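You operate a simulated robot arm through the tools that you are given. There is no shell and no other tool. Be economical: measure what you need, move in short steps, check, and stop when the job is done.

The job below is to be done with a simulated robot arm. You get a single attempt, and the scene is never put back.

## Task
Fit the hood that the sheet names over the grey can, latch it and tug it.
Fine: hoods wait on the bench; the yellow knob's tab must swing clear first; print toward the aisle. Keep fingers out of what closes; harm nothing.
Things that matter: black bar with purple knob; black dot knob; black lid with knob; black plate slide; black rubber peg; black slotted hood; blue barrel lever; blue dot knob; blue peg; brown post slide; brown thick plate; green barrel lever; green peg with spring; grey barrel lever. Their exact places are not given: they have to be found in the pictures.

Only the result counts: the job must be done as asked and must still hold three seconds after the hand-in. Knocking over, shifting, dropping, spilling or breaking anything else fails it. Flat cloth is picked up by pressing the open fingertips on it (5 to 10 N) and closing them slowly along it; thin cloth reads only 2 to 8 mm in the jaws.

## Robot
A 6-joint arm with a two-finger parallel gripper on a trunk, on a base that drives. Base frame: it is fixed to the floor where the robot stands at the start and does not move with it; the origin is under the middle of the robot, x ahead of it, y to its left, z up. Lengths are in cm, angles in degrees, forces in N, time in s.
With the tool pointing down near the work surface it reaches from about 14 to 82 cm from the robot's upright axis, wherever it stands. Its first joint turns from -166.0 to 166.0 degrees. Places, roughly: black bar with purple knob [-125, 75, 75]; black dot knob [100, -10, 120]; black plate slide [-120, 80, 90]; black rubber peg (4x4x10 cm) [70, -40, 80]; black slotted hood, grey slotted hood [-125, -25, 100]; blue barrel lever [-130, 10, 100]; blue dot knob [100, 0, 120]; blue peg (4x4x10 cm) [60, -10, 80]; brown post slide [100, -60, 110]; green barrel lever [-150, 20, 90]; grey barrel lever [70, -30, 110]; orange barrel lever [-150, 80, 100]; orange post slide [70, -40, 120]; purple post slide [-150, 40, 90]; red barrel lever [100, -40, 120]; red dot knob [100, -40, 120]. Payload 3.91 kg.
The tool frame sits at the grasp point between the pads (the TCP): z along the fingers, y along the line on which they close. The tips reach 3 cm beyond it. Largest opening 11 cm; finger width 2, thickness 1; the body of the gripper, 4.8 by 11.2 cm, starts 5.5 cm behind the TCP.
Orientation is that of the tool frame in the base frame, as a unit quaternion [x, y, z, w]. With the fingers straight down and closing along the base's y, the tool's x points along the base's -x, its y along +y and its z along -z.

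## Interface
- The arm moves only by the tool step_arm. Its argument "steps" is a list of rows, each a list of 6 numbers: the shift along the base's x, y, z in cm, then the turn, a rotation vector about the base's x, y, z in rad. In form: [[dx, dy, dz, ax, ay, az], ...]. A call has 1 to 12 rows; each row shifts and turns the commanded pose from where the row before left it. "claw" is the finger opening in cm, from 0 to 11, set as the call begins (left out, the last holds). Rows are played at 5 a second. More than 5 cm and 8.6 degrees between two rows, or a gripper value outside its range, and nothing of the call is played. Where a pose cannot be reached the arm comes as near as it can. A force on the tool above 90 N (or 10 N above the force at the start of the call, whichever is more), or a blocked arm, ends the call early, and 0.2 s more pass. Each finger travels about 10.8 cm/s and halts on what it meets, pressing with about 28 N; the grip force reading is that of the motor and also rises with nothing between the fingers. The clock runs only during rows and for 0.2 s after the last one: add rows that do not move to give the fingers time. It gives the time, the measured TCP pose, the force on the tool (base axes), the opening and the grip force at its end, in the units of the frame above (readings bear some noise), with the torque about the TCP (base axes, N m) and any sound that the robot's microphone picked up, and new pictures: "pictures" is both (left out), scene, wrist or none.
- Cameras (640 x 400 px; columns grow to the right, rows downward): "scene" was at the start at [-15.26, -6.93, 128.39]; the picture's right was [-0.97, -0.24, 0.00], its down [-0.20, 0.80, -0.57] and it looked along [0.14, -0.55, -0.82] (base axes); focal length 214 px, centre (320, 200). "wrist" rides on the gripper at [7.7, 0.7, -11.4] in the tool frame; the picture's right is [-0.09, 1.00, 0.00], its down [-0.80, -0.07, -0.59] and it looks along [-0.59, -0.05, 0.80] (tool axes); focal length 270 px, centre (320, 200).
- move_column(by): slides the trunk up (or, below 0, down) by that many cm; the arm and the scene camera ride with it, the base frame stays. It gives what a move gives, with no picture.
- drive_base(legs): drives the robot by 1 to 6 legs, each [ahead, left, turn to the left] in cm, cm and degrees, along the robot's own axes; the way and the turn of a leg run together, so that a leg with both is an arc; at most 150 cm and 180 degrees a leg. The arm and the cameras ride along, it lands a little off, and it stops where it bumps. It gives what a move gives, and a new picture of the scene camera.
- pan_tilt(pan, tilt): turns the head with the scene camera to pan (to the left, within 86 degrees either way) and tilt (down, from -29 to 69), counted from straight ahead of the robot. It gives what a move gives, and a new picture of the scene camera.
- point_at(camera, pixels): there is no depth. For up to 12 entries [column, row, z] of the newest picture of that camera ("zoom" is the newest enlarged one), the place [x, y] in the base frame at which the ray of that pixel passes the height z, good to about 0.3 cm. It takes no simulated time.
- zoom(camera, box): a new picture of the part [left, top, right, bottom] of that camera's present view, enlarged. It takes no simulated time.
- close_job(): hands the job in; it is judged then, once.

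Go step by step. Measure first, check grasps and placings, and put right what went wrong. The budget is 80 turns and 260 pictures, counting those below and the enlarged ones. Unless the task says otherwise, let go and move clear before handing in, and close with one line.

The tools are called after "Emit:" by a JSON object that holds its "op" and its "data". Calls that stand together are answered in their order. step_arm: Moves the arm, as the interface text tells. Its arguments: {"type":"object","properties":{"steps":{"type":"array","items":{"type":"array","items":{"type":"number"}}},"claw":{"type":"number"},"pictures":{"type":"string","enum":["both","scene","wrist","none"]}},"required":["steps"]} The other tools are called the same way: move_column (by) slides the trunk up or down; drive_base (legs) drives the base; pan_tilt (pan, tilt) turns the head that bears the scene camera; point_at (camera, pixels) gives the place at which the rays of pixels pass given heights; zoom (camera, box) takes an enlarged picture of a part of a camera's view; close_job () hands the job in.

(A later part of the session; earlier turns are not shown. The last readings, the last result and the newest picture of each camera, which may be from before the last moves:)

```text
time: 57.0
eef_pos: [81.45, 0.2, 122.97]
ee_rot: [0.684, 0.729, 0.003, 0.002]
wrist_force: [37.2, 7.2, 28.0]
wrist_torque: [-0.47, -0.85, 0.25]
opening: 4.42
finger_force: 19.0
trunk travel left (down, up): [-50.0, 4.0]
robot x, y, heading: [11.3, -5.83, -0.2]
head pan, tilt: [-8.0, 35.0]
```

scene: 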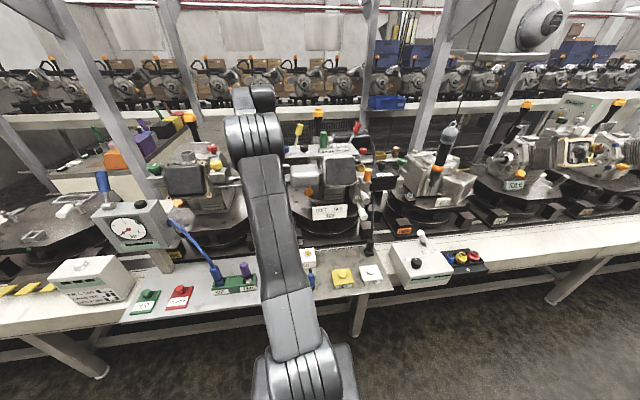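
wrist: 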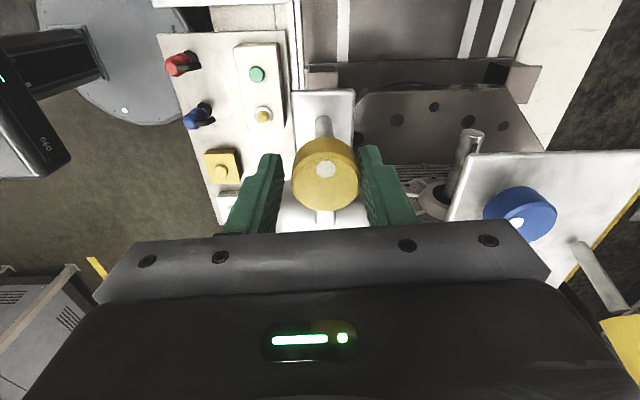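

The knob sprang or slipped back (dot at +y, tab at -y), so this way seems blocked. I'll regrip centred and try counter‑clockwise.

Emit:
{"op": "step_arm", "data": {"steps": [[0, 0, 0, 0, 0, 0], [0.3, 0, 0, 0, 0, 0], [0, 0, 0, 0, 0, 0]], "claw": 7, "pictures": "wrist"}}

Emit:
{"op": "zoom", "data": {"camera": "wrist", "box": [220, 80, 420, 240]}}

```text
time: 57.8
eef_pos: [81.28, 0.23, 122.96]
ee_rot: [0.684, 0.73, -0.001, 0.0]
wrist_force: [0.3, -0.5, 0.0]
wrist_torque: [-0.01, -0.03, 0.0]
opening: 7.0
finger_force: 0.0
trunk travel left (down, up): [-50.0, 4.0]
robot x, y, heading: [11.06, -6.06, -0.3]
head pan, tilt: [-8.0, 35.0]
```

wrist: 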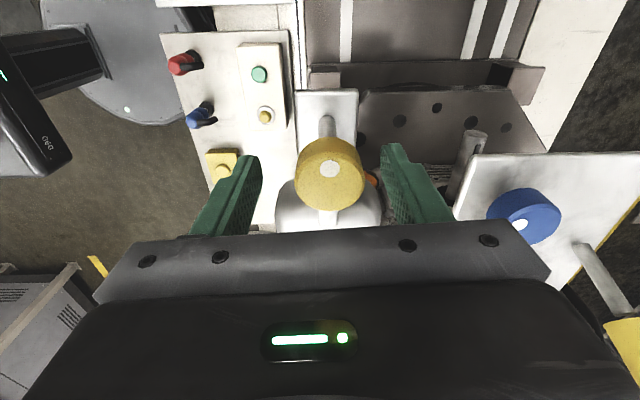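

```text
2.50 times, centred on (320, 160) of wrist
```

zoom: 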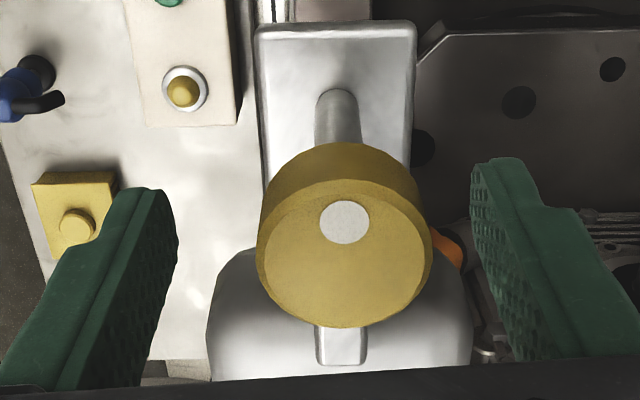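

Knob sits ~0.5 cm toward +x of the grip centre. Centre, close, then rotate counter‑clockwise a little.

Emit:
{"op": "step_arm", "data": {"steps": [[0.4, 0, 0, 0, 0, 0], [0, 0, 0, 0, 0, 0]], "pictures": "none"}}

Emit:
{"op": "step_arm", "data": {"steps": [[0, 0, 0, 0, 0, 0], [0, 0, 0, 0, 0, 0], [0, 0, 0, 0, 0, 0], [0, 0, 0, 0, 0, 0]], "claw": 0, "pictures": "none"}}

Emit:
{"op": "step_arm", "data": {"steps": [[0, 0, 0, 0, 0, 0.1], [0, 0, 0, 0, 0, 0.1], [0, 0, 0, 0, 0, 0.1], [0, 0, 0, 0, 0, 0]], "pictures": "wrist"}}

Emit:
{"op": "zoom", "data": {"camera": "wrist", "box": [220, 80, 420, 240]}}

```text
time: 58.4
eef_pos: [81.81, 0.18, 123.06]
ee_rot: [0.683, 0.73, 0.0, 0.0]
wrist_force: [0.1, -1.0, 0.9]
wrist_torque: [-0.02, 0.01, 0.01]
opening: 6.99
finger_force: 0.1
trunk travel left (down, up): [-50.0, 4.0]
robot x, y, heading: [11.27, -5.93, -0.2]
head pan, tilt: [-8.0, 35.0]
```

```text
time: 59.4
eef_pos: [81.73, 0.15, 123.05]
ee_rot: [0.683, 0.73, 0.0, 0.0]
wrist_force: [7.3, 0.4, 2.7]
wrist_torque: [0.07, -0.27, 0.06]
opening: 3.74
finger_force: 45.3
trunk travel left (down, up): [-50.0, 4.0]
robot x, y, heading: [11.07, -5.96, -0.3]
head pan, tilt: [-8.0, 35.0]
```

```text
time: 60.4
eef_pos: [81.75, 0.2, 122.99]
ee_rot: [0.566, 0.825, 0.0, 0.0]
wrist_force: [7.0, -0.8, 5.1]
wrist_torque: [-0.06, -0.12, 0.03]
opening: 3.75
finger_force: 45.2
trunk travel left (down, up): [-50.0, 4.0]
robot x, y, heading: [10.96, -6.09, -0.1]
head pan, tilt: [-8.0, 35.0]
```

wrist: 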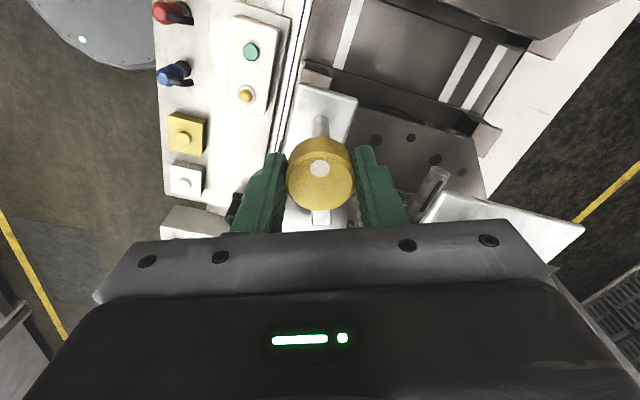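

```text
2.50 times, centred on (320, 160) of wrist
```

zoom: 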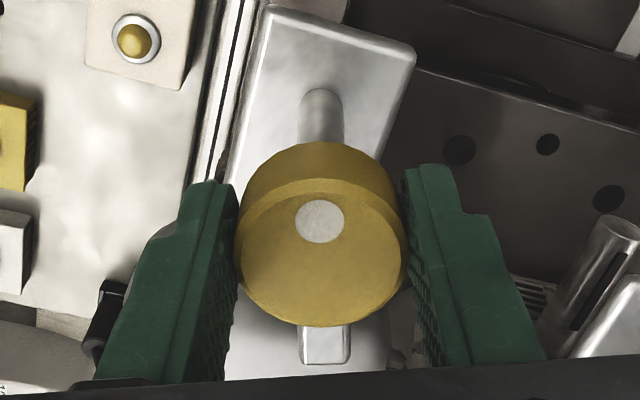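

It turns freely counter‑clockwise: the tab stays opposite the dot in the gripper's frame with little torque. Continuing to about 90°.

Emit:
{"op": "step_arm", "data": {"steps": [[0, 0, 0, 0, 0, 0.13], [0, 0, 0, 0, 0, 0.13], [0, 0, 0, 0, 0, 0.13], [0, 0, 0, 0, 0, 0.13], [0, 0, 0, 0, 0, 0.13], [0, 0, 0, 0, 0, 0.13], [0, 0, 0, 0, 0, 0.13], [0, 0, 0, 0, 0, 0.13], [0, 0, 0, 0, 0, 0.13], [0, 0, 0, 0, 0, 0]], "pictures": "wrist"}}

Emit:
{"op": "zoom", "data": {"camera": "wrist", "box": [220, 80, 420, 240]}}

```text
time: 62.6
eef_pos: [81.69, 0.08, 122.99]
ee_rot: [0.017, 1.0, 0.0, -0.001]
wrist_force: [-7.4, -8.9, -6.8]
wrist_torque: [-0.39, -0.62, 0.02]
opening: 3.76
finger_force: 44.2
trunk travel left (down, up): [-50.0, 4.0]
robot x, y, heading: [11.11, -5.91, -0.3]
head pan, tilt: [-8.0, 35.0]
```

wrist: 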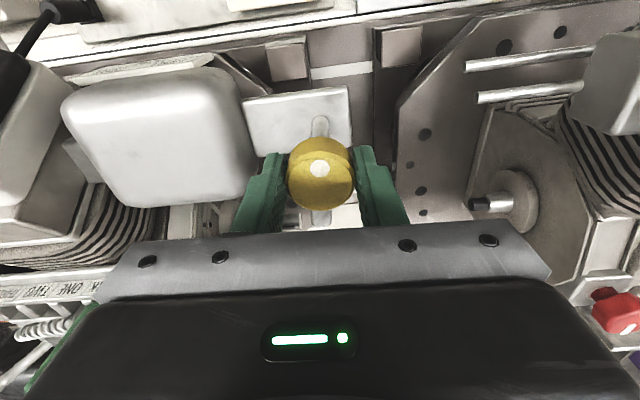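

```text
2.50 times, centred on (320, 160) of wrist
```

zoom: 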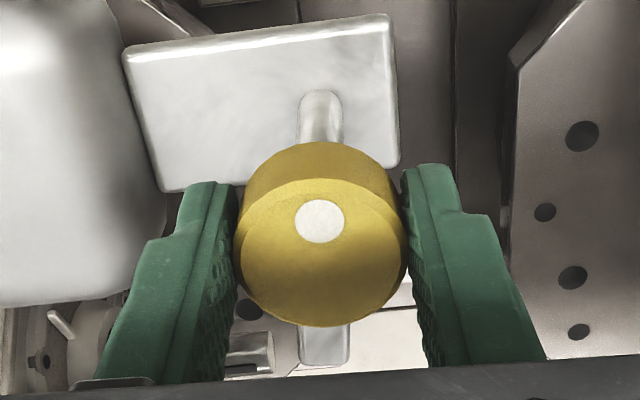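

The tab now points to the back (+x). Release, rise and check that it stays, measuring the can too.

Emit:
{"op": "step_arm", "data": {"steps": [[0, 0, 0, 0, 0, 0], [0, 0, 0, 0, 0, 0], [0, 0, 4, 0, 0, 0], [0, 0, 4, 0, 0, 0], [0, -4, 0, 0, 0, 0], [0, -4, 0, 0, 0, 0]], "claw": 8, "pictures": "wrist"}}

Emit:
{"op": "zoom", "data": {"camera": "wrist", "box": [200, 60, 440, 210]}}

Emit:
{"op": "point_at", "data": {"camera": "wrist", "pixels": [[320, 150, 110], [320, 150, 118]]}}

```text
time: 64.0
eef_pos: [81.34, -7.91, 130.75]
ee_rot: [0.017, 1.0, 0.0, -0.001]
wrist_force: [0.0, -0.4, 0.0]
wrist_torque: [0.03, 0.0, 0.02]
opening: 8.0
finger_force: 0.0
out of reach, approached as far as the arm can: row 4
trunk travel left (down, up): [-50.0, 4.0]
robot x, y, heading: [10.98, -6.04, -0.4]
head pan, tilt: [-8.0, 35.0]
```

wrist: 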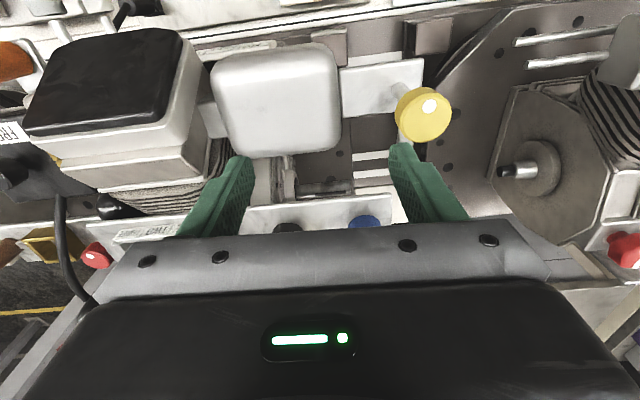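

```text
2.67 times, centred on (320, 135) of wrist
```

zoom: 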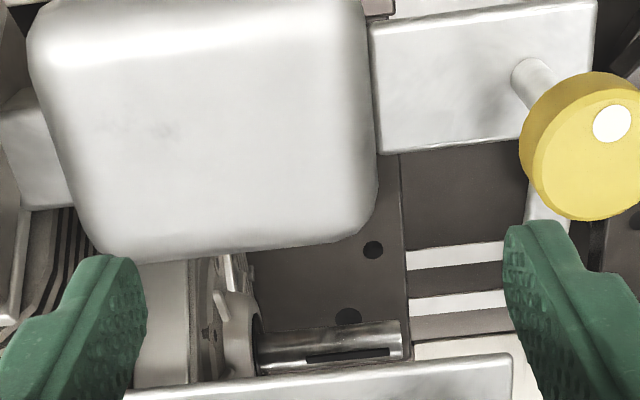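

```text
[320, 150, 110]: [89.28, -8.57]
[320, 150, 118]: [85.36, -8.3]
```

The tab stays clear (behind the knob). Can spans roughly x 77–88, y −6 to −18; I'll centre the camera on it for a better measure.

Emit:
{"op": "step_arm", "data": {"steps": [[0, -4.5, 0, 0, 0, 0.034], [-1.5, 0, 0, 0, 0, 0]], "claw": 11, "pictures": "wrist"}}

Emit:
{"op": "zoom", "data": {"camera": "wrist", "box": [200, 30, 440, 180]}}

```text
time: 64.6
eef_pos: [79.69, -12.18, 130.96]
ee_rot: [0.0, 1.0, 0.0, 0.001]
wrist_force: [-0.5, -0.9, -0.8]
wrist_torque: [-0.02, -0.02, -0.01]
opening: 11.01
finger_force: 0.0
trunk travel left (down, up): [-50.0, 4.0]
robot x, y, heading: [11.15, -6.04, -0.3]
head pan, tilt: [-8.0, 35.0]
```

wrist: 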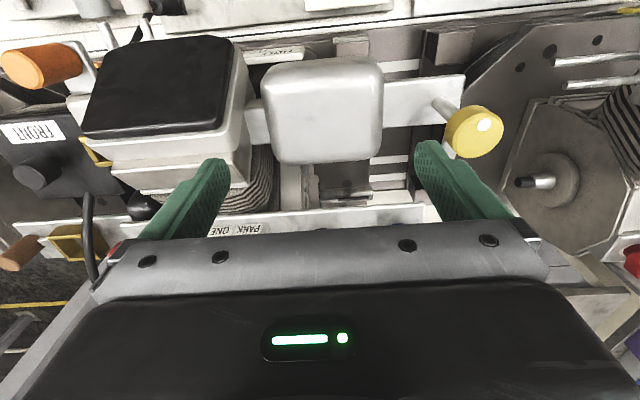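

```text
2.67 times, centred on (320, 105) of wrist
```

zoom: 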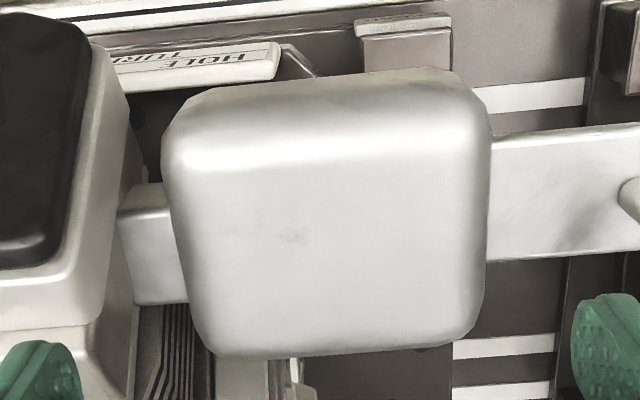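

Measuring the can outline at two heights.

Emit:
{"op": "point_at", "data": {"camera": "zoom", "pixels": [[165, 170, 112], [165, 170, 116], [490, 190, 112], [490, 190, 116], [330, 75, 110], [330, 75, 114], [330, 357, 112], [330, 357, 116], [330, 165, 117], [640, 255, 110.5], [490, 140, 110.5], [490, 258, 110.5]]}}

```text
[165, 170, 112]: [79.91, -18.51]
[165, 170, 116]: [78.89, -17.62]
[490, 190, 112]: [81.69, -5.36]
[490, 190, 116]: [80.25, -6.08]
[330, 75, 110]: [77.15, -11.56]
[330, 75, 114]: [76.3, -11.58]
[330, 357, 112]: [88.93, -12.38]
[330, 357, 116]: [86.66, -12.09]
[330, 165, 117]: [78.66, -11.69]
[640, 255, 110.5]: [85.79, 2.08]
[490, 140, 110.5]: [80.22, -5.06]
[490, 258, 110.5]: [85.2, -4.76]
```

Can: centre ≈(82.2,−11.9), about 12 (y) × 11 (x). Now to the hood: back off, tuck the arm, and turn to the other bench.

Emit:
{"op": "drive_base", "data": {"legs": [[-30, 0, 0]]}}

Emit:
{"op": "step_arm", "data": {"steps": [[-4, 0, 0, 0, 0, 0], [-4, 0, 0, 0, 0, 0], [-4, 0, 0, 0, 0, 0], [-4, 0, 0, 0, 0, 0], [-4, 0, 0, 0, 0, 0]], "pictures": "none"}}

Emit:
{"op": "drive_base", "data": {"legs": [[0, 0, -180]]}}

Emit:
{"op": "pan_tilt", "data": {"pan": 25, "tilt": 35}}

```text
time: 66.6
eef_pos: [49.92, -12.32, 130.81]
ee_rot: [0.002, 1.0, 0.0, -0.001]
wrist_force: [-0.6, 0.8, 0.4]
wrist_torque: [0.0, -0.02, -0.01]
opening: 11.0
finger_force: 0.1
trunk travel left (down, up): [-50.0, 4.0]
robot x, y, heading: [-18.86, -5.7, -0.8]
head pan, tilt: [-8.0, 35.0]
```

scene: 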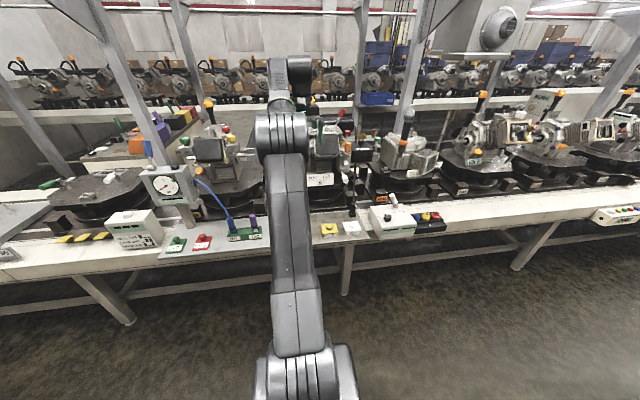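

```text
time: 67.8
eef_pos: [29.87, -12.31, 130.92]
ee_rot: [0.001, 1.0, 0.0, 0.001]
wrist_force: [-0.4, -0.1, -0.3]
wrist_torque: [0.01, 0.0, -0.04]
opening: 11.0
finger_force: 0.0
trunk travel left (down, up): [-50.0, 4.0]
robot x, y, heading: [-18.78, -5.77, -0.4]
head pan, tilt: [-8.0, 35.0]
```

```text
time: 75.6
eef_pos: [-67.52, 1.87, 130.73]
ee_rot: [1.0, -0.013, 0.0, 0.0]
wrist_force: [0.7, 0.1, 0.0]
wrist_torque: [0.01, 0.0, -0.02]
opening: 11.01
finger_force: 0.0
trunk travel left (down, up): [-50.0, 4.0]
robot x, y, heading: [-18.96, -5.5, 178.2]
head pan, tilt: [-8.0, 35.0]
```

scene: 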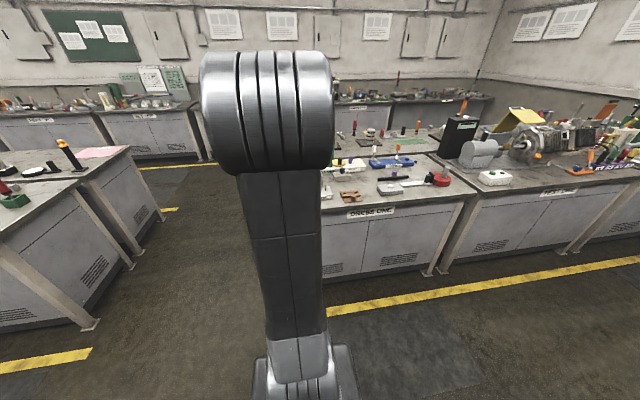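

```text
time: 76.6
eef_pos: [-67.5, 1.92, 130.69]
ee_rot: [1.0, -0.012, 0.0, 0.0]
wrist_force: [0.2, -0.4, 0.5]
wrist_torque: [-0.03, -0.01, 0.0]
opening: 10.99
finger_force: 0.0
trunk travel left (down, up): [-50.0, 4.0]
robot x, y, heading: [-18.76, -5.93, 178.5]
head pan, tilt: [25.0, 35.0]
```

scene: 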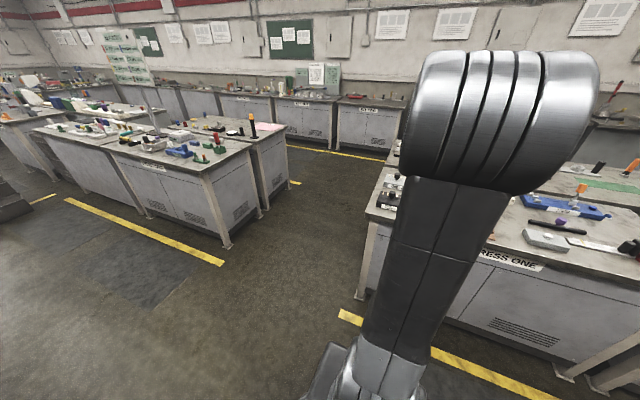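

Driving up to the bench's near end with the arm high, and then looking down with the wrist camera.

Emit:
{"op": "drive_base", "data": {"legs": [[27, 14, 1.5]]}}

Emit:
{"op": "step_arm", "data": {"steps": [[0, -4, 0, 0, 0, 0], [0, -4, 0, 0, 0, 0], [-4, 0, 0, 0, 0, 0], [-4, 0, 0, 0, 0, 0], [-4, 0, 0, 0, 0, 0]], "pictures": "wrist"}}

```text
time: 78.7
eef_pos: [-95.12, -12.95, 130.7]
ee_rot: [1.0, 0.002, 0.001, 0.0]
wrist_force: [-1.2, -0.9, -0.4]
wrist_torque: [0.03, 0.03, 0.02]
opening: 11.01
finger_force: 0.1
trunk travel left (down, up): [-50.0, 4.0]
robot x, y, heading: [-46.48, -19.26, 179.9]
head pan, tilt: [25.0, 35.0]
```

scene: 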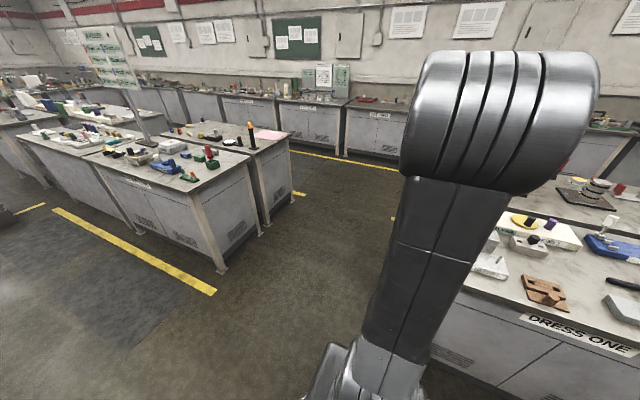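

```text
time: 79.9
eef_pos: [-107.4, -20.97, 130.57]
ee_rot: [1.0, 0.001, 0.001, 0.0]
wrist_force: [-0.4, 0.3, -0.5]
wrist_torque: [-0.03, 0.0, 0.0]
opening: 10.97
finger_force: 0.1
trunk travel left (down, up): [-50.0, 4.0]
robot x, y, heading: [-46.15, -19.35, 179.6]
head pan, tilt: [25.0, 35.0]
```

wrist: 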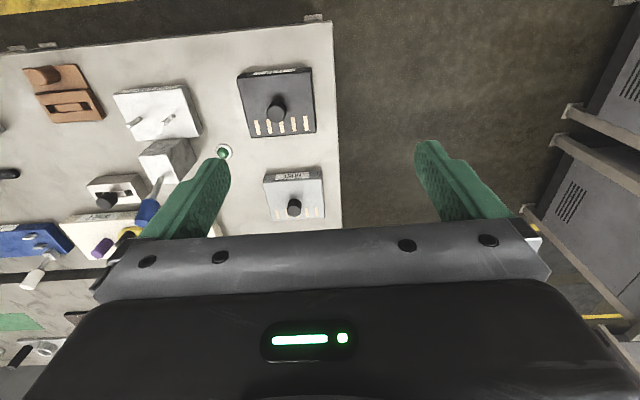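

TURF hood at (277,100), DUST at (295,193), both with print toward +x. Zoom and measure TURF.

Emit:
{"op": "zoom", "data": {"camera": "wrist", "box": [215, 50, 359, 140]}}

Emit:
{"op": "point_at", "data": {"camera": "wrist", "pixels": [[237, 77, 88], [311, 67, 88], [317, 133, 88], [248, 139, 88], [277, 108, 90], [277, 108, 94], [340, 228, 80], [333, 21, 80], [264, 176, 88], [323, 216, 88]]}}

```text
4.44 times, centred on (287, 95) of wrist
```

zoom: 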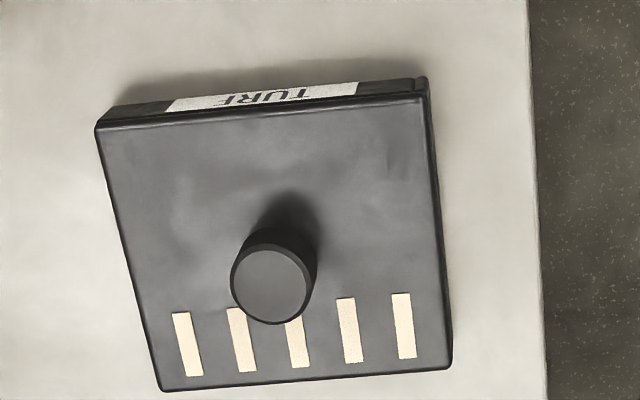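

```text
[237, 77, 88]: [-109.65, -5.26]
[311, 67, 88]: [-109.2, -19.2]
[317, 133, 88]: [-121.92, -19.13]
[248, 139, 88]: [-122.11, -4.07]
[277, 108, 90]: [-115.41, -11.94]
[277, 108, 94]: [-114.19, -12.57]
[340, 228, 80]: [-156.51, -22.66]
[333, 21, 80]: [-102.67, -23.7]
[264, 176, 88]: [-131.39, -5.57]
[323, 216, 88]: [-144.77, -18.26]
```

Hood top ≈14×12.5 cm. Lower the trunk by 22 for a closer second view.

Emit:
{"op": "move_column", "data": {"by": -22}}

Emit:
{"op": "step_arm", "data": {"steps": [[-4, 3, 0, 0, 0, 0], [-3, 3, 0, 0, 0, 0], [0, 0, 0, 0, 0, 0]], "pictures": "wrist"}}

Emit:
{"op": "zoom", "data": {"camera": "wrist", "box": [200, 40, 440, 190]}}

```text
time: 82.2
eef_pos: [-107.19, -21.0, 108.74]
ee_rot: [1.0, 0.001, 0.0, 0.0]
wrist_force: [-0.1, 0.5, -0.7]
wrist_torque: [0.0, -0.02, 0.0]
opening: 11.0
finger_force: 0.0
trunk travel left (down, up): [-28.0, 26.0]
robot x, y, heading: [-46.22, -19.32, 179.9]
head pan, tilt: [25.0, 35.0]
```

```text
time: 83.0
eef_pos: [-114.2, -14.81, 108.73]
ee_rot: [1.0, 0.001, 0.001, 0.0]
wrist_force: [-0.1, -0.4, -0.6]
wrist_torque: [-0.06, -0.05, 0.02]
opening: 10.98
finger_force: 0.1
trunk travel left (down, up): [-28.0, 26.0]
robot x, y, heading: [-46.24, -19.12, 179.7]
head pan, tilt: [25.0, 35.0]
```

wrist: 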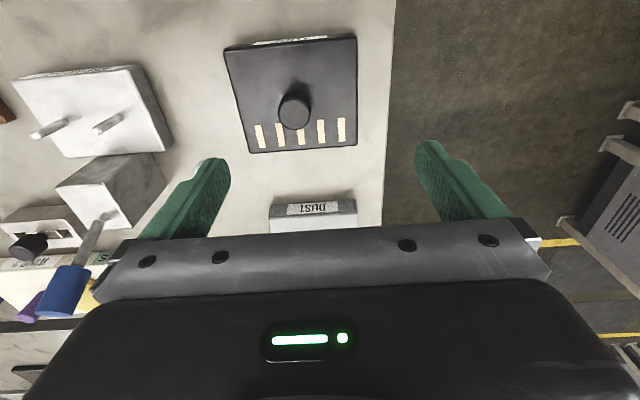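

```text
2.67 times, centred on (320, 115) of wrist
```

zoom: 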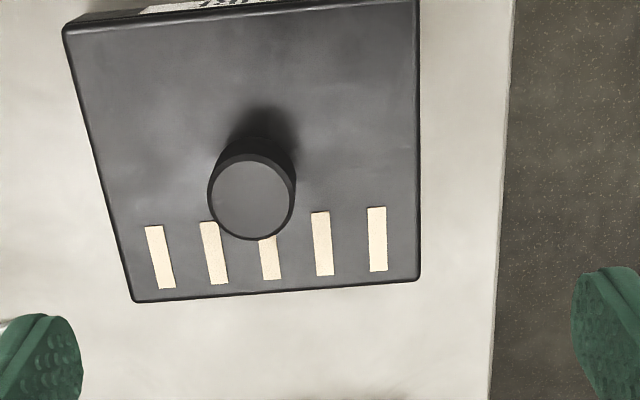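

Emit:
{"op": "point_at", "data": {"camera": "wrist", "pixels": [[357, 37, 84], [357, 37, 88], [357, 146, 84], [357, 146, 88], [250, 153, 84], [250, 153, 88], [224, 50, 84], [224, 50, 88], [294, 114, 88], [294, 114, 92], [278, 228, 84], [356, 211, 84]]}}

```text
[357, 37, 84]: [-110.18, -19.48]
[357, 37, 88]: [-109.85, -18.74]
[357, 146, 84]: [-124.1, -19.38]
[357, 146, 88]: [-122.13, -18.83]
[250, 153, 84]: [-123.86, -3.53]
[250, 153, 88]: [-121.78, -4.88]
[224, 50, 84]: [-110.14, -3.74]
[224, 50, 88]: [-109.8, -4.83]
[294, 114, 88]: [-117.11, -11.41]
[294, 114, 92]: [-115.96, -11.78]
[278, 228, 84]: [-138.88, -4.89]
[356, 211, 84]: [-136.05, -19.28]
```

Hood: centre (−115.9,−11.8), top z≈88, knob top ≈92; tab recomputed at z≈118–118.8. Now moving over the hood's knob and descending partway.

Emit:
{"op": "step_arm", "data": {"steps": [[-1.7, 3, -3, 0, 0, 0], [0, 0, -4, 0, 0, 0], [0, 0, -4, 0, 0, 0], [0, 0, 0, 0, 0, 0]], "claw": 7, "pictures": "wrist"}}

Emit:
{"op": "zoom", "data": {"camera": "wrist", "box": [200, 60, 440, 210]}}

```text
time: 84.0
eef_pos: [-115.77, -11.9, 97.64]
ee_rot: [1.0, 0.001, 0.0, 0.0]
wrist_force: [0.4, 0.2, 0.3]
wrist_torque: [-0.02, 0.01, -0.01]
opening: 6.97
finger_force: 0.1
trunk travel left (down, up): [-28.0, 26.0]
robot x, y, heading: [-46.4, -19.25, 179.9]
head pan, tilt: [25.0, 35.0]
```

wrist: 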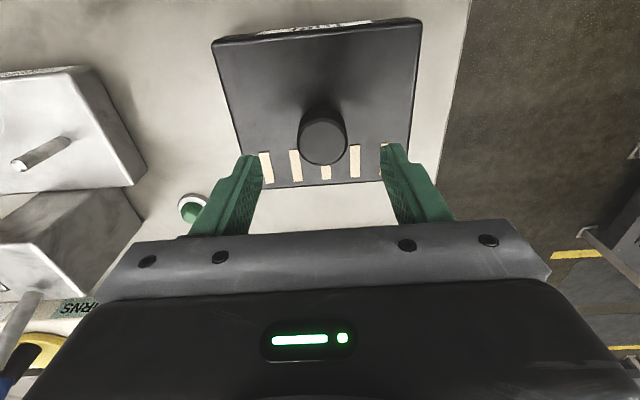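

```text
2.67 times, centred on (320, 135) of wrist
```

zoom: 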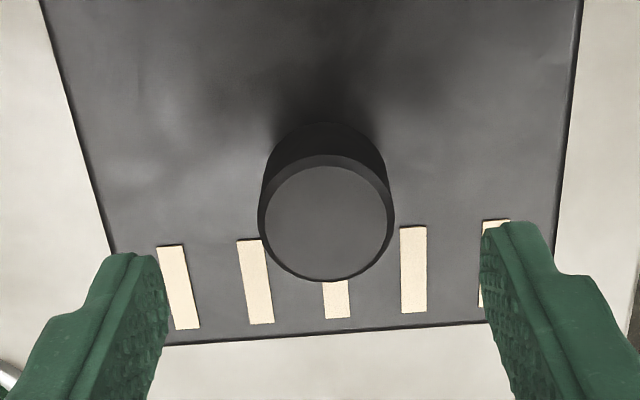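

Knob top centred at (323,142) → z≈91.8. Lower to TCP 92 (tips 89, just above the hood top) and close.

Emit:
{"op": "step_arm", "data": {"steps": [[0, -0.1, -3, 0, 0, 0], [0, 0, -2.6, 0, 0, 0], [0, 0, 0, 0, 0, 0]], "pictures": "none"}}

Emit:
{"op": "step_arm", "data": {"steps": [[0, 0, 0, 0, 0, 0], [0, 0, 0, 0, 0, 0], [0, 0, 0, 0, 0, 0], [0, 0, 0, 0, 0, 0], [0, 0, 0, 0, 0, 0]], "claw": 0, "pictures": "wrist"}}

```text
time: 84.8
eef_pos: [-115.97, -12.09, 92.05]
ee_rot: [1.0, 0.001, 0.001, 0.0]
wrist_force: [-0.4, 0.5, -0.9]
wrist_torque: [0.04, 0.01, 0.01]
opening: 6.99
finger_force: 0.2
trunk travel left (down, up): [-28.0, 26.0]
robot x, y, heading: [-46.41, -19.78, 179.9]
head pan, tilt: [25.0, 35.0]
```

```text
time: 86.0
eef_pos: [-115.99, -12.06, 91.96]
ee_rot: [1.0, 0.0, 0.0, 0.0]
wrist_force: [0.0, -0.3, -0.7]
wrist_torque: [-0.1, -0.04, 0.02]
opening: 3.32
finger_force: 28.0
trunk travel left (down, up): [-28.0, 26.0]
robot x, y, heading: [-46.23, -19.27, 180.0]
head pan, tilt: [25.0, 35.0]
```

wrist: 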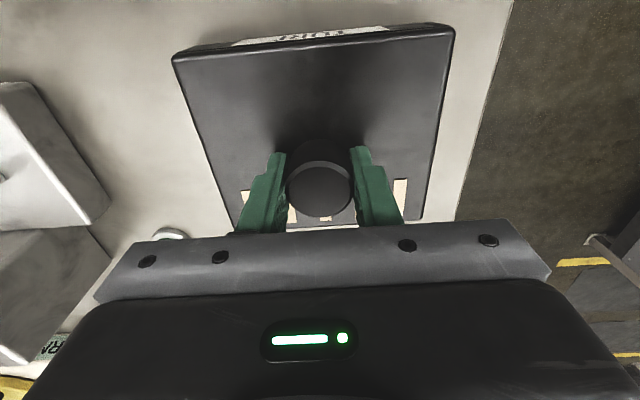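

Gripped at 3.3 cm. Lifting straight up slowly.

Emit:
{"op": "step_arm", "data": {"steps": [[0, 0, 1, 0, 0, 0], [0, 0, 1, 0, 0, 0], [0, 0, 2, 0, 0, 0], [0, 0, 3, 0, 0, 0], [0, 0, 4, 0, 0, 0], [0, 0, 0, 0, 0, 0]], "pictures": "wrist"}}

Emit:
{"op": "move_column", "data": {"by": 26}}

```text
time: 87.4
eef_pos: [-115.8, -11.97, 103.04]
ee_rot: [1.0, 0.002, -0.001, 0.0]
wrist_force: [0.2, -0.5, -1.1]
wrist_torque: [0.03, 0.0, 0.01]
opening: 3.35
finger_force: 28.0
trunk travel left (down, up): [-28.0, 26.0]
robot x, y, heading: [-46.52, -19.33, 179.9]
head pan, tilt: [25.0, 35.0]
```

wrist: 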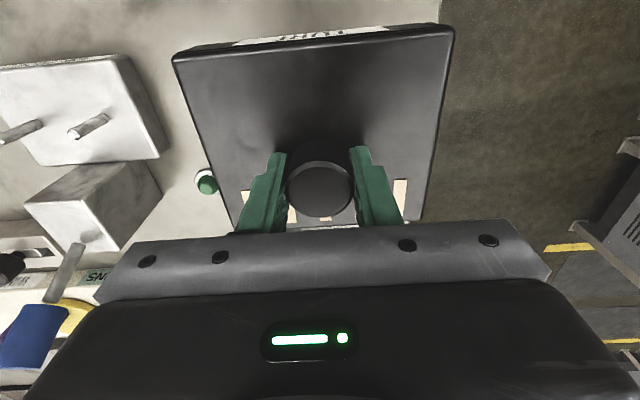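

```text
time: 90.1
eef_pos: [-115.9, -12.09, 129.13]
ee_rot: [1.0, 0.002, 0.0, 0.0]
wrist_force: [0.0, 0.0, -1.7]
wrist_torque: [0.01, -0.04, -0.03]
opening: 3.35
finger_force: 28.3
trunk travel left (down, up): [-54.0, 0.0]
robot x, y, heading: [-46.13, -19.38, 180.0]
head pan, tilt: [25.0, 35.0]
```

Hood held (≈1.2 N, opening 3.35). Backing off, tucking in and turning to the line.

Emit:
{"op": "drive_base", "data": {"legs": [[-30, 0, 0]]}}

Emit:
{"op": "step_arm", "data": {"steps": [[4, 0, 1, 0, 0, 0], [4, 0, 1, 0, 0, 0], [4, 0, 1, 0, 0, 0], [4, 0, 1, 0, 0, 0], [4, -2, 1, 0, 0, 0], [2, -4, 0, 0, 0, 0], [0, -2, 0, 0, 0, 0]], "pictures": "none"}}

Emit:
{"op": "drive_base", "data": {"legs": [[0, 0, -180]]}}

```text
time: 92.1
eef_pos: [-85.59, -12.06, 129.11]
ee_rot: [1.0, 0.0, 0.0, 0.0]
wrist_force: [0.1, 0.2, -2.1]
wrist_torque: [0.03, 0.04, 0.02]
opening: 3.33
finger_force: 28.4
trunk travel left (down, up): [-54.0, 0.0]
robot x, y, heading: [-16.24, -19.47, 179.5]
head pan, tilt: [25.0, 35.0]
```

scene: 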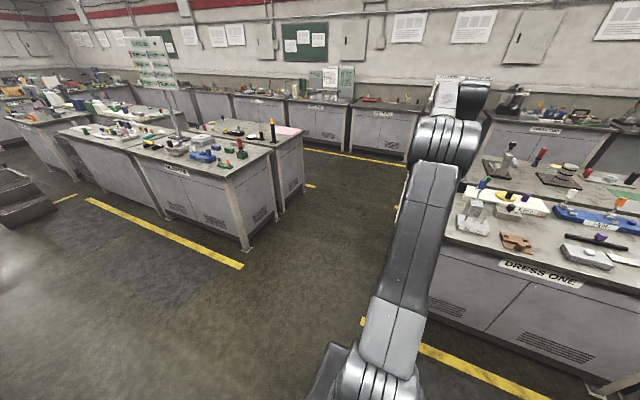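

```text
time: 93.7
eef_pos: [-63.62, -20.08, 134.16]
ee_rot: [1.0, 0.0, 0.0, 0.0]
wrist_force: [1.1, 0.3, -2.0]
wrist_torque: [-0.01, -0.02, -0.01]
opening: 3.37
finger_force: 28.1
trunk travel left (down, up): [-54.0, 0.0]
robot x, y, heading: [-16.07, -19.16, 179.9]
head pan, tilt: [25.0, 35.0]
```

```text
time: 101.5
eef_pos: [31.53, -18.21, 134.19]
ee_rot: [-0.004, 1.0, 0.001, 0.0]
wrist_force: [0.9, 0.3, -2.1]
wrist_torque: [-0.02, -0.02, 0.02]
opening: 3.35
finger_force: 28.0
trunk travel left (down, up): [-54.0, 0.0]
robot x, y, heading: [-15.94, -19.14, 0.5]
head pan, tilt: [25.0, 35.0]
```

scene: 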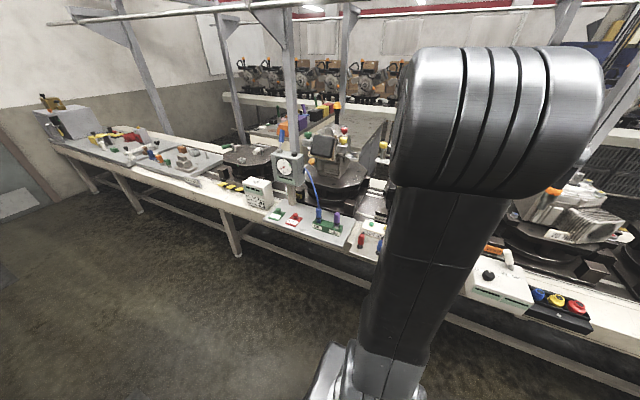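

Driving up with the hood about 10 cm short of the can.

Emit:
{"op": "drive_base", "data": {"legs": [[31, 7.5, 0]]}}

Emit:
{"op": "step_arm", "data": {"steps": [[3, -0.7, 0.5, 0, 0, 0], [3, -0.7, 0.3, 0, 0, 0], [0, 0, 0, 0, 0, 0]], "pictures": "wrist"}}

```text
time: 103.6
eef_pos: [62.69, -10.64, 134.13]
ee_rot: [-0.005, 1.0, 0.0, 0.0]
wrist_force: [0.6, -1.3, -1.8]
wrist_torque: [0.0, 0.04, -0.04]
opening: 3.35
finger_force: 27.6
trunk travel left (down, up): [-54.0, 0.0]
robot x, y, heading: [14.74, -11.76, 0.8]
head pan, tilt: [25.0, 35.0]
```

scene: 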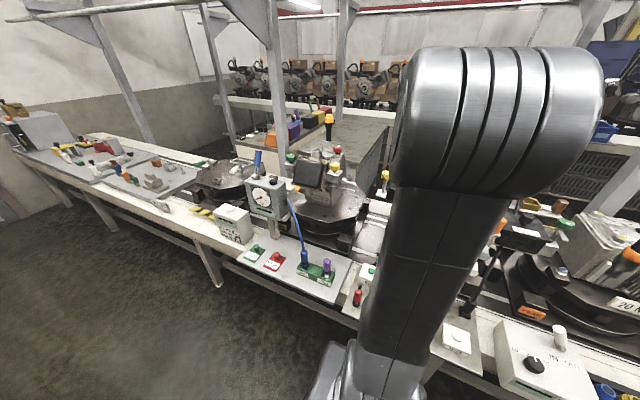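

```text
time: 104.4
eef_pos: [68.43, -11.87, 135.03]
ee_rot: [-0.005, 1.0, 0.0, -0.001]
wrist_force: [-0.1, 0.2, -1.8]
wrist_torque: [0.0, -0.02, -0.01]
opening: 3.34
finger_force: 28.2
trunk travel left (down, up): [-54.0, 0.0]
robot x, y, heading: [14.68, -11.61, 0.2]
head pan, tilt: [25.0, 35.0]
```

wrist: 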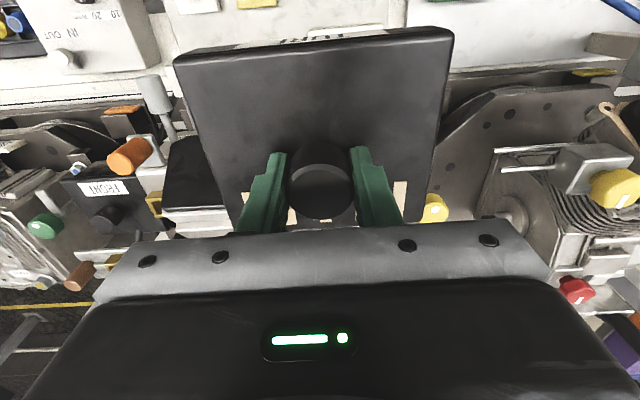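

Hood hangs level and square. Cylinder-head casing edge at y≈−20.3, so 1.4 cm clearance when the hood centres at −11.9. Moving over the can, high.

Emit:
{"op": "step_arm", "data": {"steps": [[4, 0, 0, 0, 0, 0], [4, 0, 0, 0, 0, 0.01], [4, 0, 0, 0, 0, 0], [1.5, 0, 0, 0, 0, 0], [0, 0, -2, 0, 0, 0], [0, 0, 0, 0, 0, 0]], "pictures": "both"}}

```text
time: 105.8
eef_pos: [82.12, -11.98, 132.99]
ee_rot: [-0.01, 1.0, 0.0, 0.0]
wrist_force: [0.4, 0.2, -1.7]
wrist_torque: [-0.02, 0.04, -0.01]
opening: 3.31
finger_force: 28.4
trunk travel left (down, up): [-54.0, 0.0]
robot x, y, heading: [14.98, -11.7, 0.4]
head pan, tilt: [25.0, 35.0]
```

scene: 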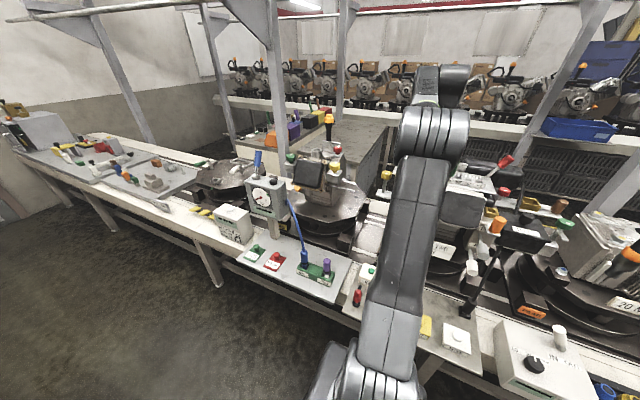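
wrist: 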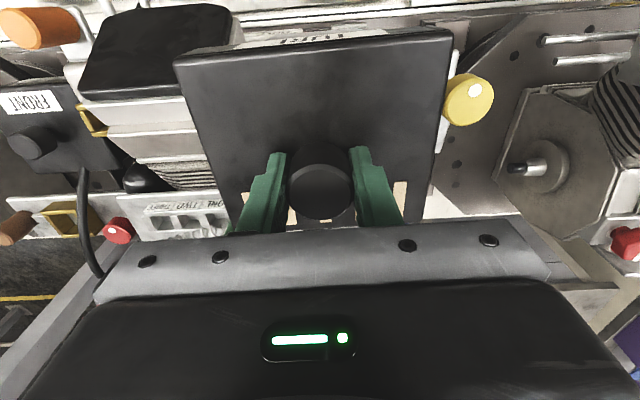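

Aligned over the can; yellow knob clears to the right (468,100). Correcting the small yaw and descending.

Emit:
{"op": "step_arm", "data": {"steps": [[0, 0, -1, 0, 0, -0.02], [0, 0, -1.5, 0, 0, 0], [0, 0, -1.5, 0, 0, 0], [0, 0, 0, 0, 0, 0]], "pictures": "both"}}

Emit:
{"op": "zoom", "data": {"camera": "scene", "box": [370, 140, 530, 240]}}

```text
time: 106.8
eef_pos: [82.05, -11.91, 129.06]
ee_rot: [-0.001, 1.0, 0.0, 0.001]
wrist_force: [-0.7, -0.3, -1.8]
wrist_torque: [0.0, 0.02, 0.01]
opening: 3.36
finger_force: 28.0
trunk travel left (down, up): [-54.0, 0.0]
robot x, y, heading: [14.97, -11.88, 0.4]
head pan, tilt: [25.0, 35.0]
```

scene: 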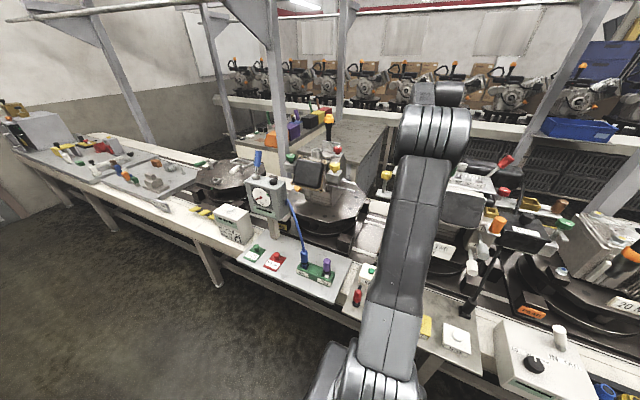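
wrist: 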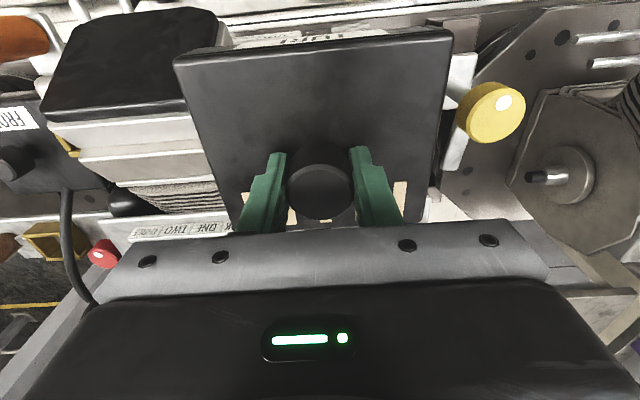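

```text
4.00 times, centred on (450, 190) of scene
```

zoom: 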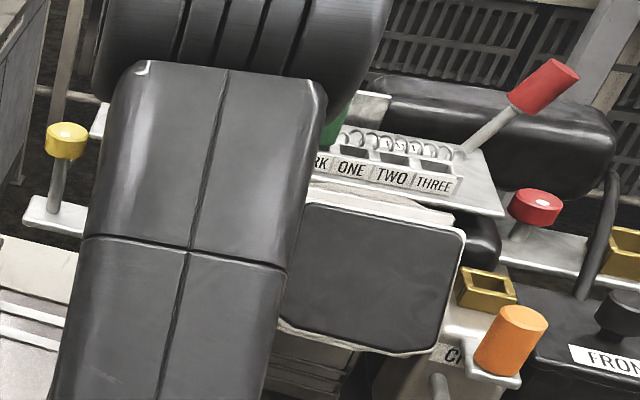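

Still free. Continuing down in 1 cm rows until contact.

Emit:
{"op": "step_arm", "data": {"steps": [[0, 0, -1, 0, 0, 0], [0, 0, -1, 0, 0, 0], [0, 0, -1, 0, 0, 0], [0, 0, -1, 0, 0, 0], [0, 0, 0, 0, 0, 0]], "pictures": "wrist"}}

```text
time: 108.0
eef_pos: [81.96, -11.78, 124.83]
ee_rot: [-0.001, 1.0, 0.0, 0.0]
wrist_force: [-1.0, -0.6, -1.3]
wrist_torque: [-0.01, 0.01, 0.0]
opening: 3.35
finger_force: 28.3
trunk travel left (down, up): [-54.0, 0.0]
robot x, y, heading: [14.97, -11.34, 0.4]
head pan, tilt: [25.0, 35.0]
```

wrist: 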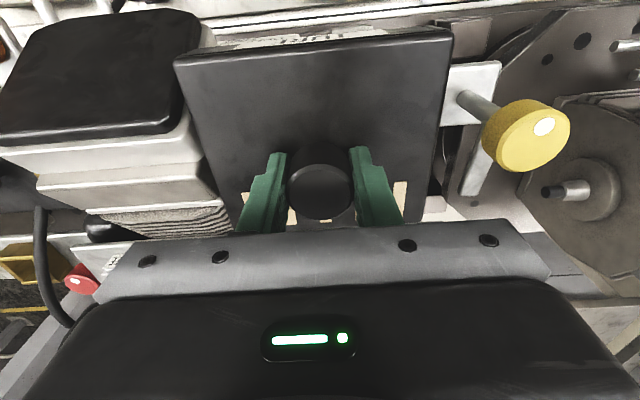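

No contact yet at TCP 124.8 (rim already around the can). Continue in small steps.

Emit:
{"op": "step_arm", "data": {"steps": [[0, 0, -0.7, 0, 0, 0], [0, 0, -0.7, 0, 0, 0], [0, 0, -0.7, 0, 0, 0], [0, 0, -0.7, 0, 0, 0], [0, 0, -0.7, 0, 0, 0], [0, 0, -0.7, 0, 0, 0], [0, 0, 0, 0, 0, 0]], "pictures": "wrist"}}

```text
time: 109.6
eef_pos: [82.05, -11.98, 121.07]
ee_rot: [-0.001, 1.0, 0.001, 0.001]
wrist_force: [5.4, 0.0, 14.3]
wrist_torque: [0.31, 0.64, 0.01]
opening: 3.35
finger_force: 27.7
trunk travel left (down, up): [-54.0, 0.0]
robot x, y, heading: [14.81, -11.73, 0.5]
head pan, tilt: [25.0, 35.0]
```

wrist: 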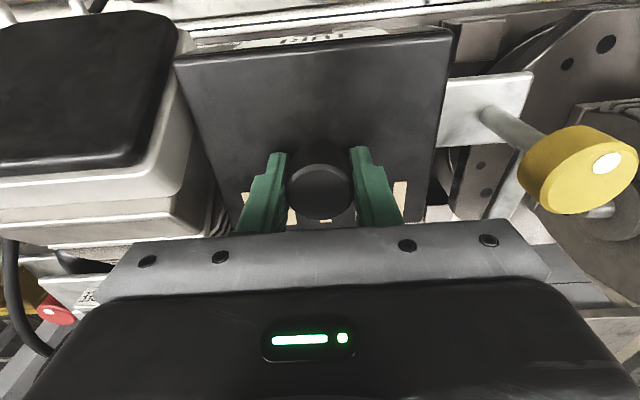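

Contact at TCP 121.07, so hood top ≈117, under the tab's 118. I'll ease off the push, release and look.

Emit:
{"op": "step_arm", "data": {"steps": [[0, 0, 0.25, 0, 0, 0], [0, 0, 0, 0, 0, 0]], "pictures": "none"}}

Emit:
{"op": "step_arm", "data": {"steps": [[0, 0, 0, 0, 0, 0], [0, 0, 0, 0, 0, 0], [0, 0, 3, 0, 0, 0], [0, 0, 4, 0, 0, 0], [0, 0, 3, 0, 0, 0]], "claw": 6.5, "pictures": "wrist"}}

Emit:
{"op": "zoom", "data": {"camera": "wrist", "box": [180, 0, 500, 200]}}

```text
time: 110.2
eef_pos: [82.05, -11.96, 121.01]
ee_rot: [-0.001, 1.0, 0.0, -0.001]
wrist_force: [0.7, -0.5, 2.6]
wrist_torque: [0.18, -0.22, -0.05]
opening: 3.33
finger_force: 28.5
trunk travel left (down, up): [-54.0, 0.0]
robot x, y, heading: [14.82, -11.61, 0.3]
head pan, tilt: [25.0, 35.0]
```

```text
time: 111.4
eef_pos: [81.95, -11.95, 131.08]
ee_rot: [0.0, 1.0, -0.001, 0.0]
wrist_force: [-0.3, 1.1, 1.0]
wrist_torque: [-0.05, 0.01, -0.02]
opening: 6.51
finger_force: 0.0
trunk travel left (down, up): [-54.0, 0.0]
robot x, y, heading: [14.71, -11.73, 0.3]
head pan, tilt: [25.0, 35.0]
```

wrist: 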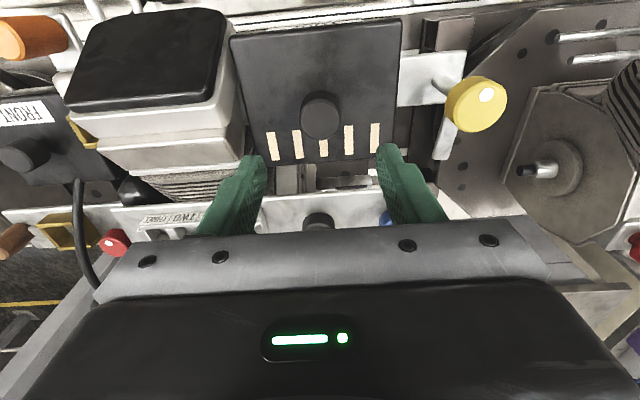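

```text
2.00 times, centred on (340, 100) of wrist
```

zoom: 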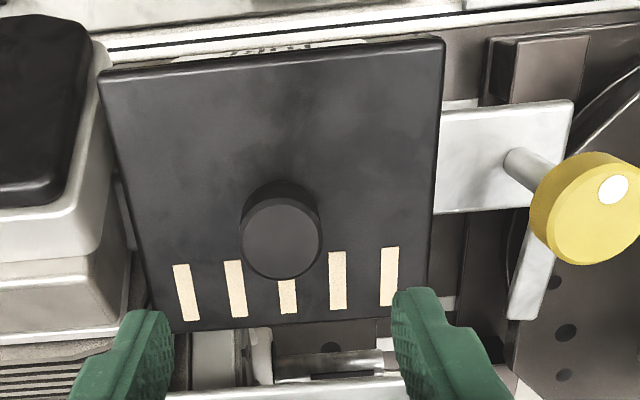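

Hood sits square with print toward the aisle; the tab is still behind. Now to the yellow knob to latch it.

Emit:
{"op": "step_arm", "data": {"steps": [[0, 4, 0, 0, 0, 0], [-0.2, 4, 0, 0, 0, 0], [0, 4.1, 0, 0, 0, 0], [0, 0, -3, 0, 0, 0], [0, 0, 0, 0, 0, 0]], "claw": 7.5, "pictures": "wrist"}}

Emit:
{"op": "zoom", "data": {"camera": "wrist", "box": [160, 20, 480, 220]}}

```text
time: 112.6
eef_pos: [81.83, 0.34, 128.13]
ee_rot: [0.0, 1.0, 0.0, 0.0]
wrist_force: [-0.2, -0.3, 0.3]
wrist_torque: [0.01, 0.01, -0.02]
opening: 7.54
finger_force: 0.0
trunk travel left (down, up): [-54.0, 0.0]
robot x, y, heading: [14.96, -11.73, 0.3]
head pan, tilt: [25.0, 35.0]
```

wrist: 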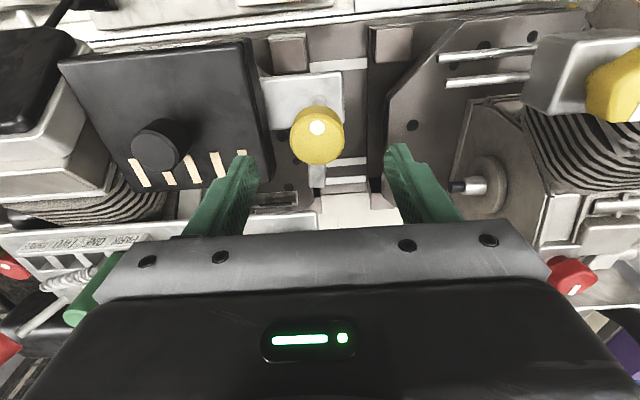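

```text
2.00 times, centred on (320, 120) of wrist
```

zoom: 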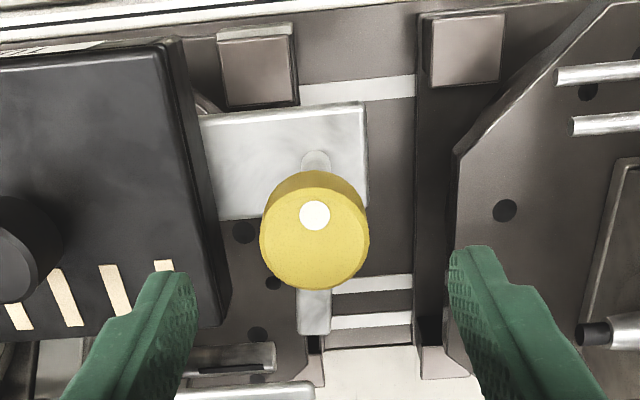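

Knob centred. Lower, close and turn clockwise back to latch.

Emit:
{"op": "step_arm", "data": {"steps": [[0, -0.2, -2.6, 0, 0, 0], [0, 0, -2.5, 0, 0, 0], [0, 0, 0, 0, 0, 0]], "pictures": "none"}}

Emit:
{"op": "step_arm", "data": {"steps": [[0, 0, 0, 0, 0, 0], [0, 0, 0, 0, 0, 0], [0, 0, 0, 0, 0, 0], [0, 0, 0, 0, 0, 0]], "claw": 0, "pictures": "none"}}

Emit:
{"op": "step_arm", "data": {"steps": [[0, 0, 0, 0, 0, -0.12], [0, 0, 0, 0, 0, -0.12], [0, 0, 0, 0, 0, -0.12], [0, 0, 0, 0, 0, -0.12], [0, 0, 0, 0, 0, -0.12], [0, 0, 0, 0, 0, -0.12], [0, 0, 0, 0, 0, -0.12], [0, 0, 0, 0, 0, 0]], "pictures": "wrist"}}

Emit:
{"op": "zoom", "data": {"camera": "wrist", "box": [160, 60, 480, 260]}}

```text
time: 113.4
eef_pos: [81.75, 0.0, 122.97]
ee_rot: [-0.001, 1.0, 0.0, 0.0]
wrist_force: [0.7, 0.3, -0.4]
wrist_torque: [-0.03, -0.01, 0.0]
opening: 7.48
finger_force: 0.0
trunk travel left (down, up): [-54.0, 0.0]
robot x, y, heading: [14.9, -11.6, 0.3]
head pan, tilt: [25.0, 35.0]
```

```text
time: 114.4
eef_pos: [81.72, 0.06, 122.84]
ee_rot: [-0.001, 1.0, 0.0, -0.001]
wrist_force: [0.2, 2.1, -3.0]
wrist_torque: [0.56, -0.63, 0.01]
opening: 3.76
finger_force: 44.8
trunk travel left (down, up): [-54.0, 0.0]
robot x, y, heading: [14.86, -11.81, 0.1]
head pan, tilt: [25.0, 35.0]
```

```text
time: 116.2
eef_pos: [81.82, 0.11, 123.07]
ee_rot: [0.409, 0.913, 0.0, 0.001]
wrist_force: [-1.8, 4.2, 0.0]
wrist_torque: [0.8, -0.13, -0.04]
opening: 3.75
finger_force: 45.0
trunk travel left (down, up): [-54.0, 0.0]
robot x, y, heading: [15.03, -11.68, 0.4]
head pan, tilt: [25.0, 35.0]
```

wrist: 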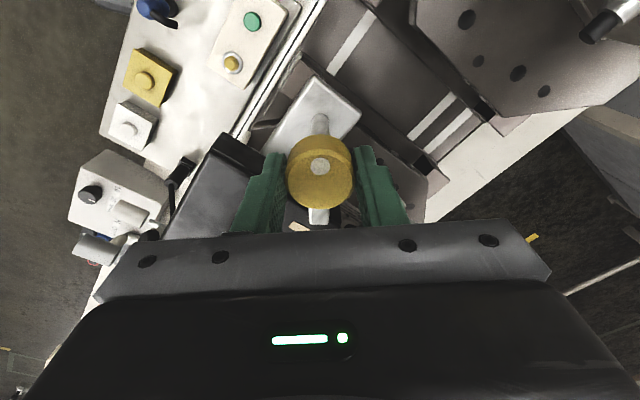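

```text
2.00 times, centred on (320, 160) of wrist
```

zoom: 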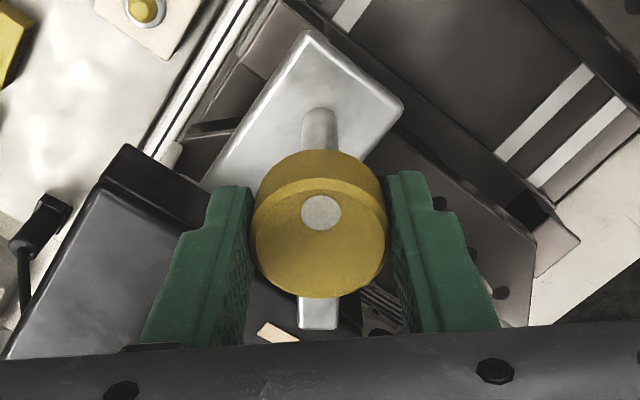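

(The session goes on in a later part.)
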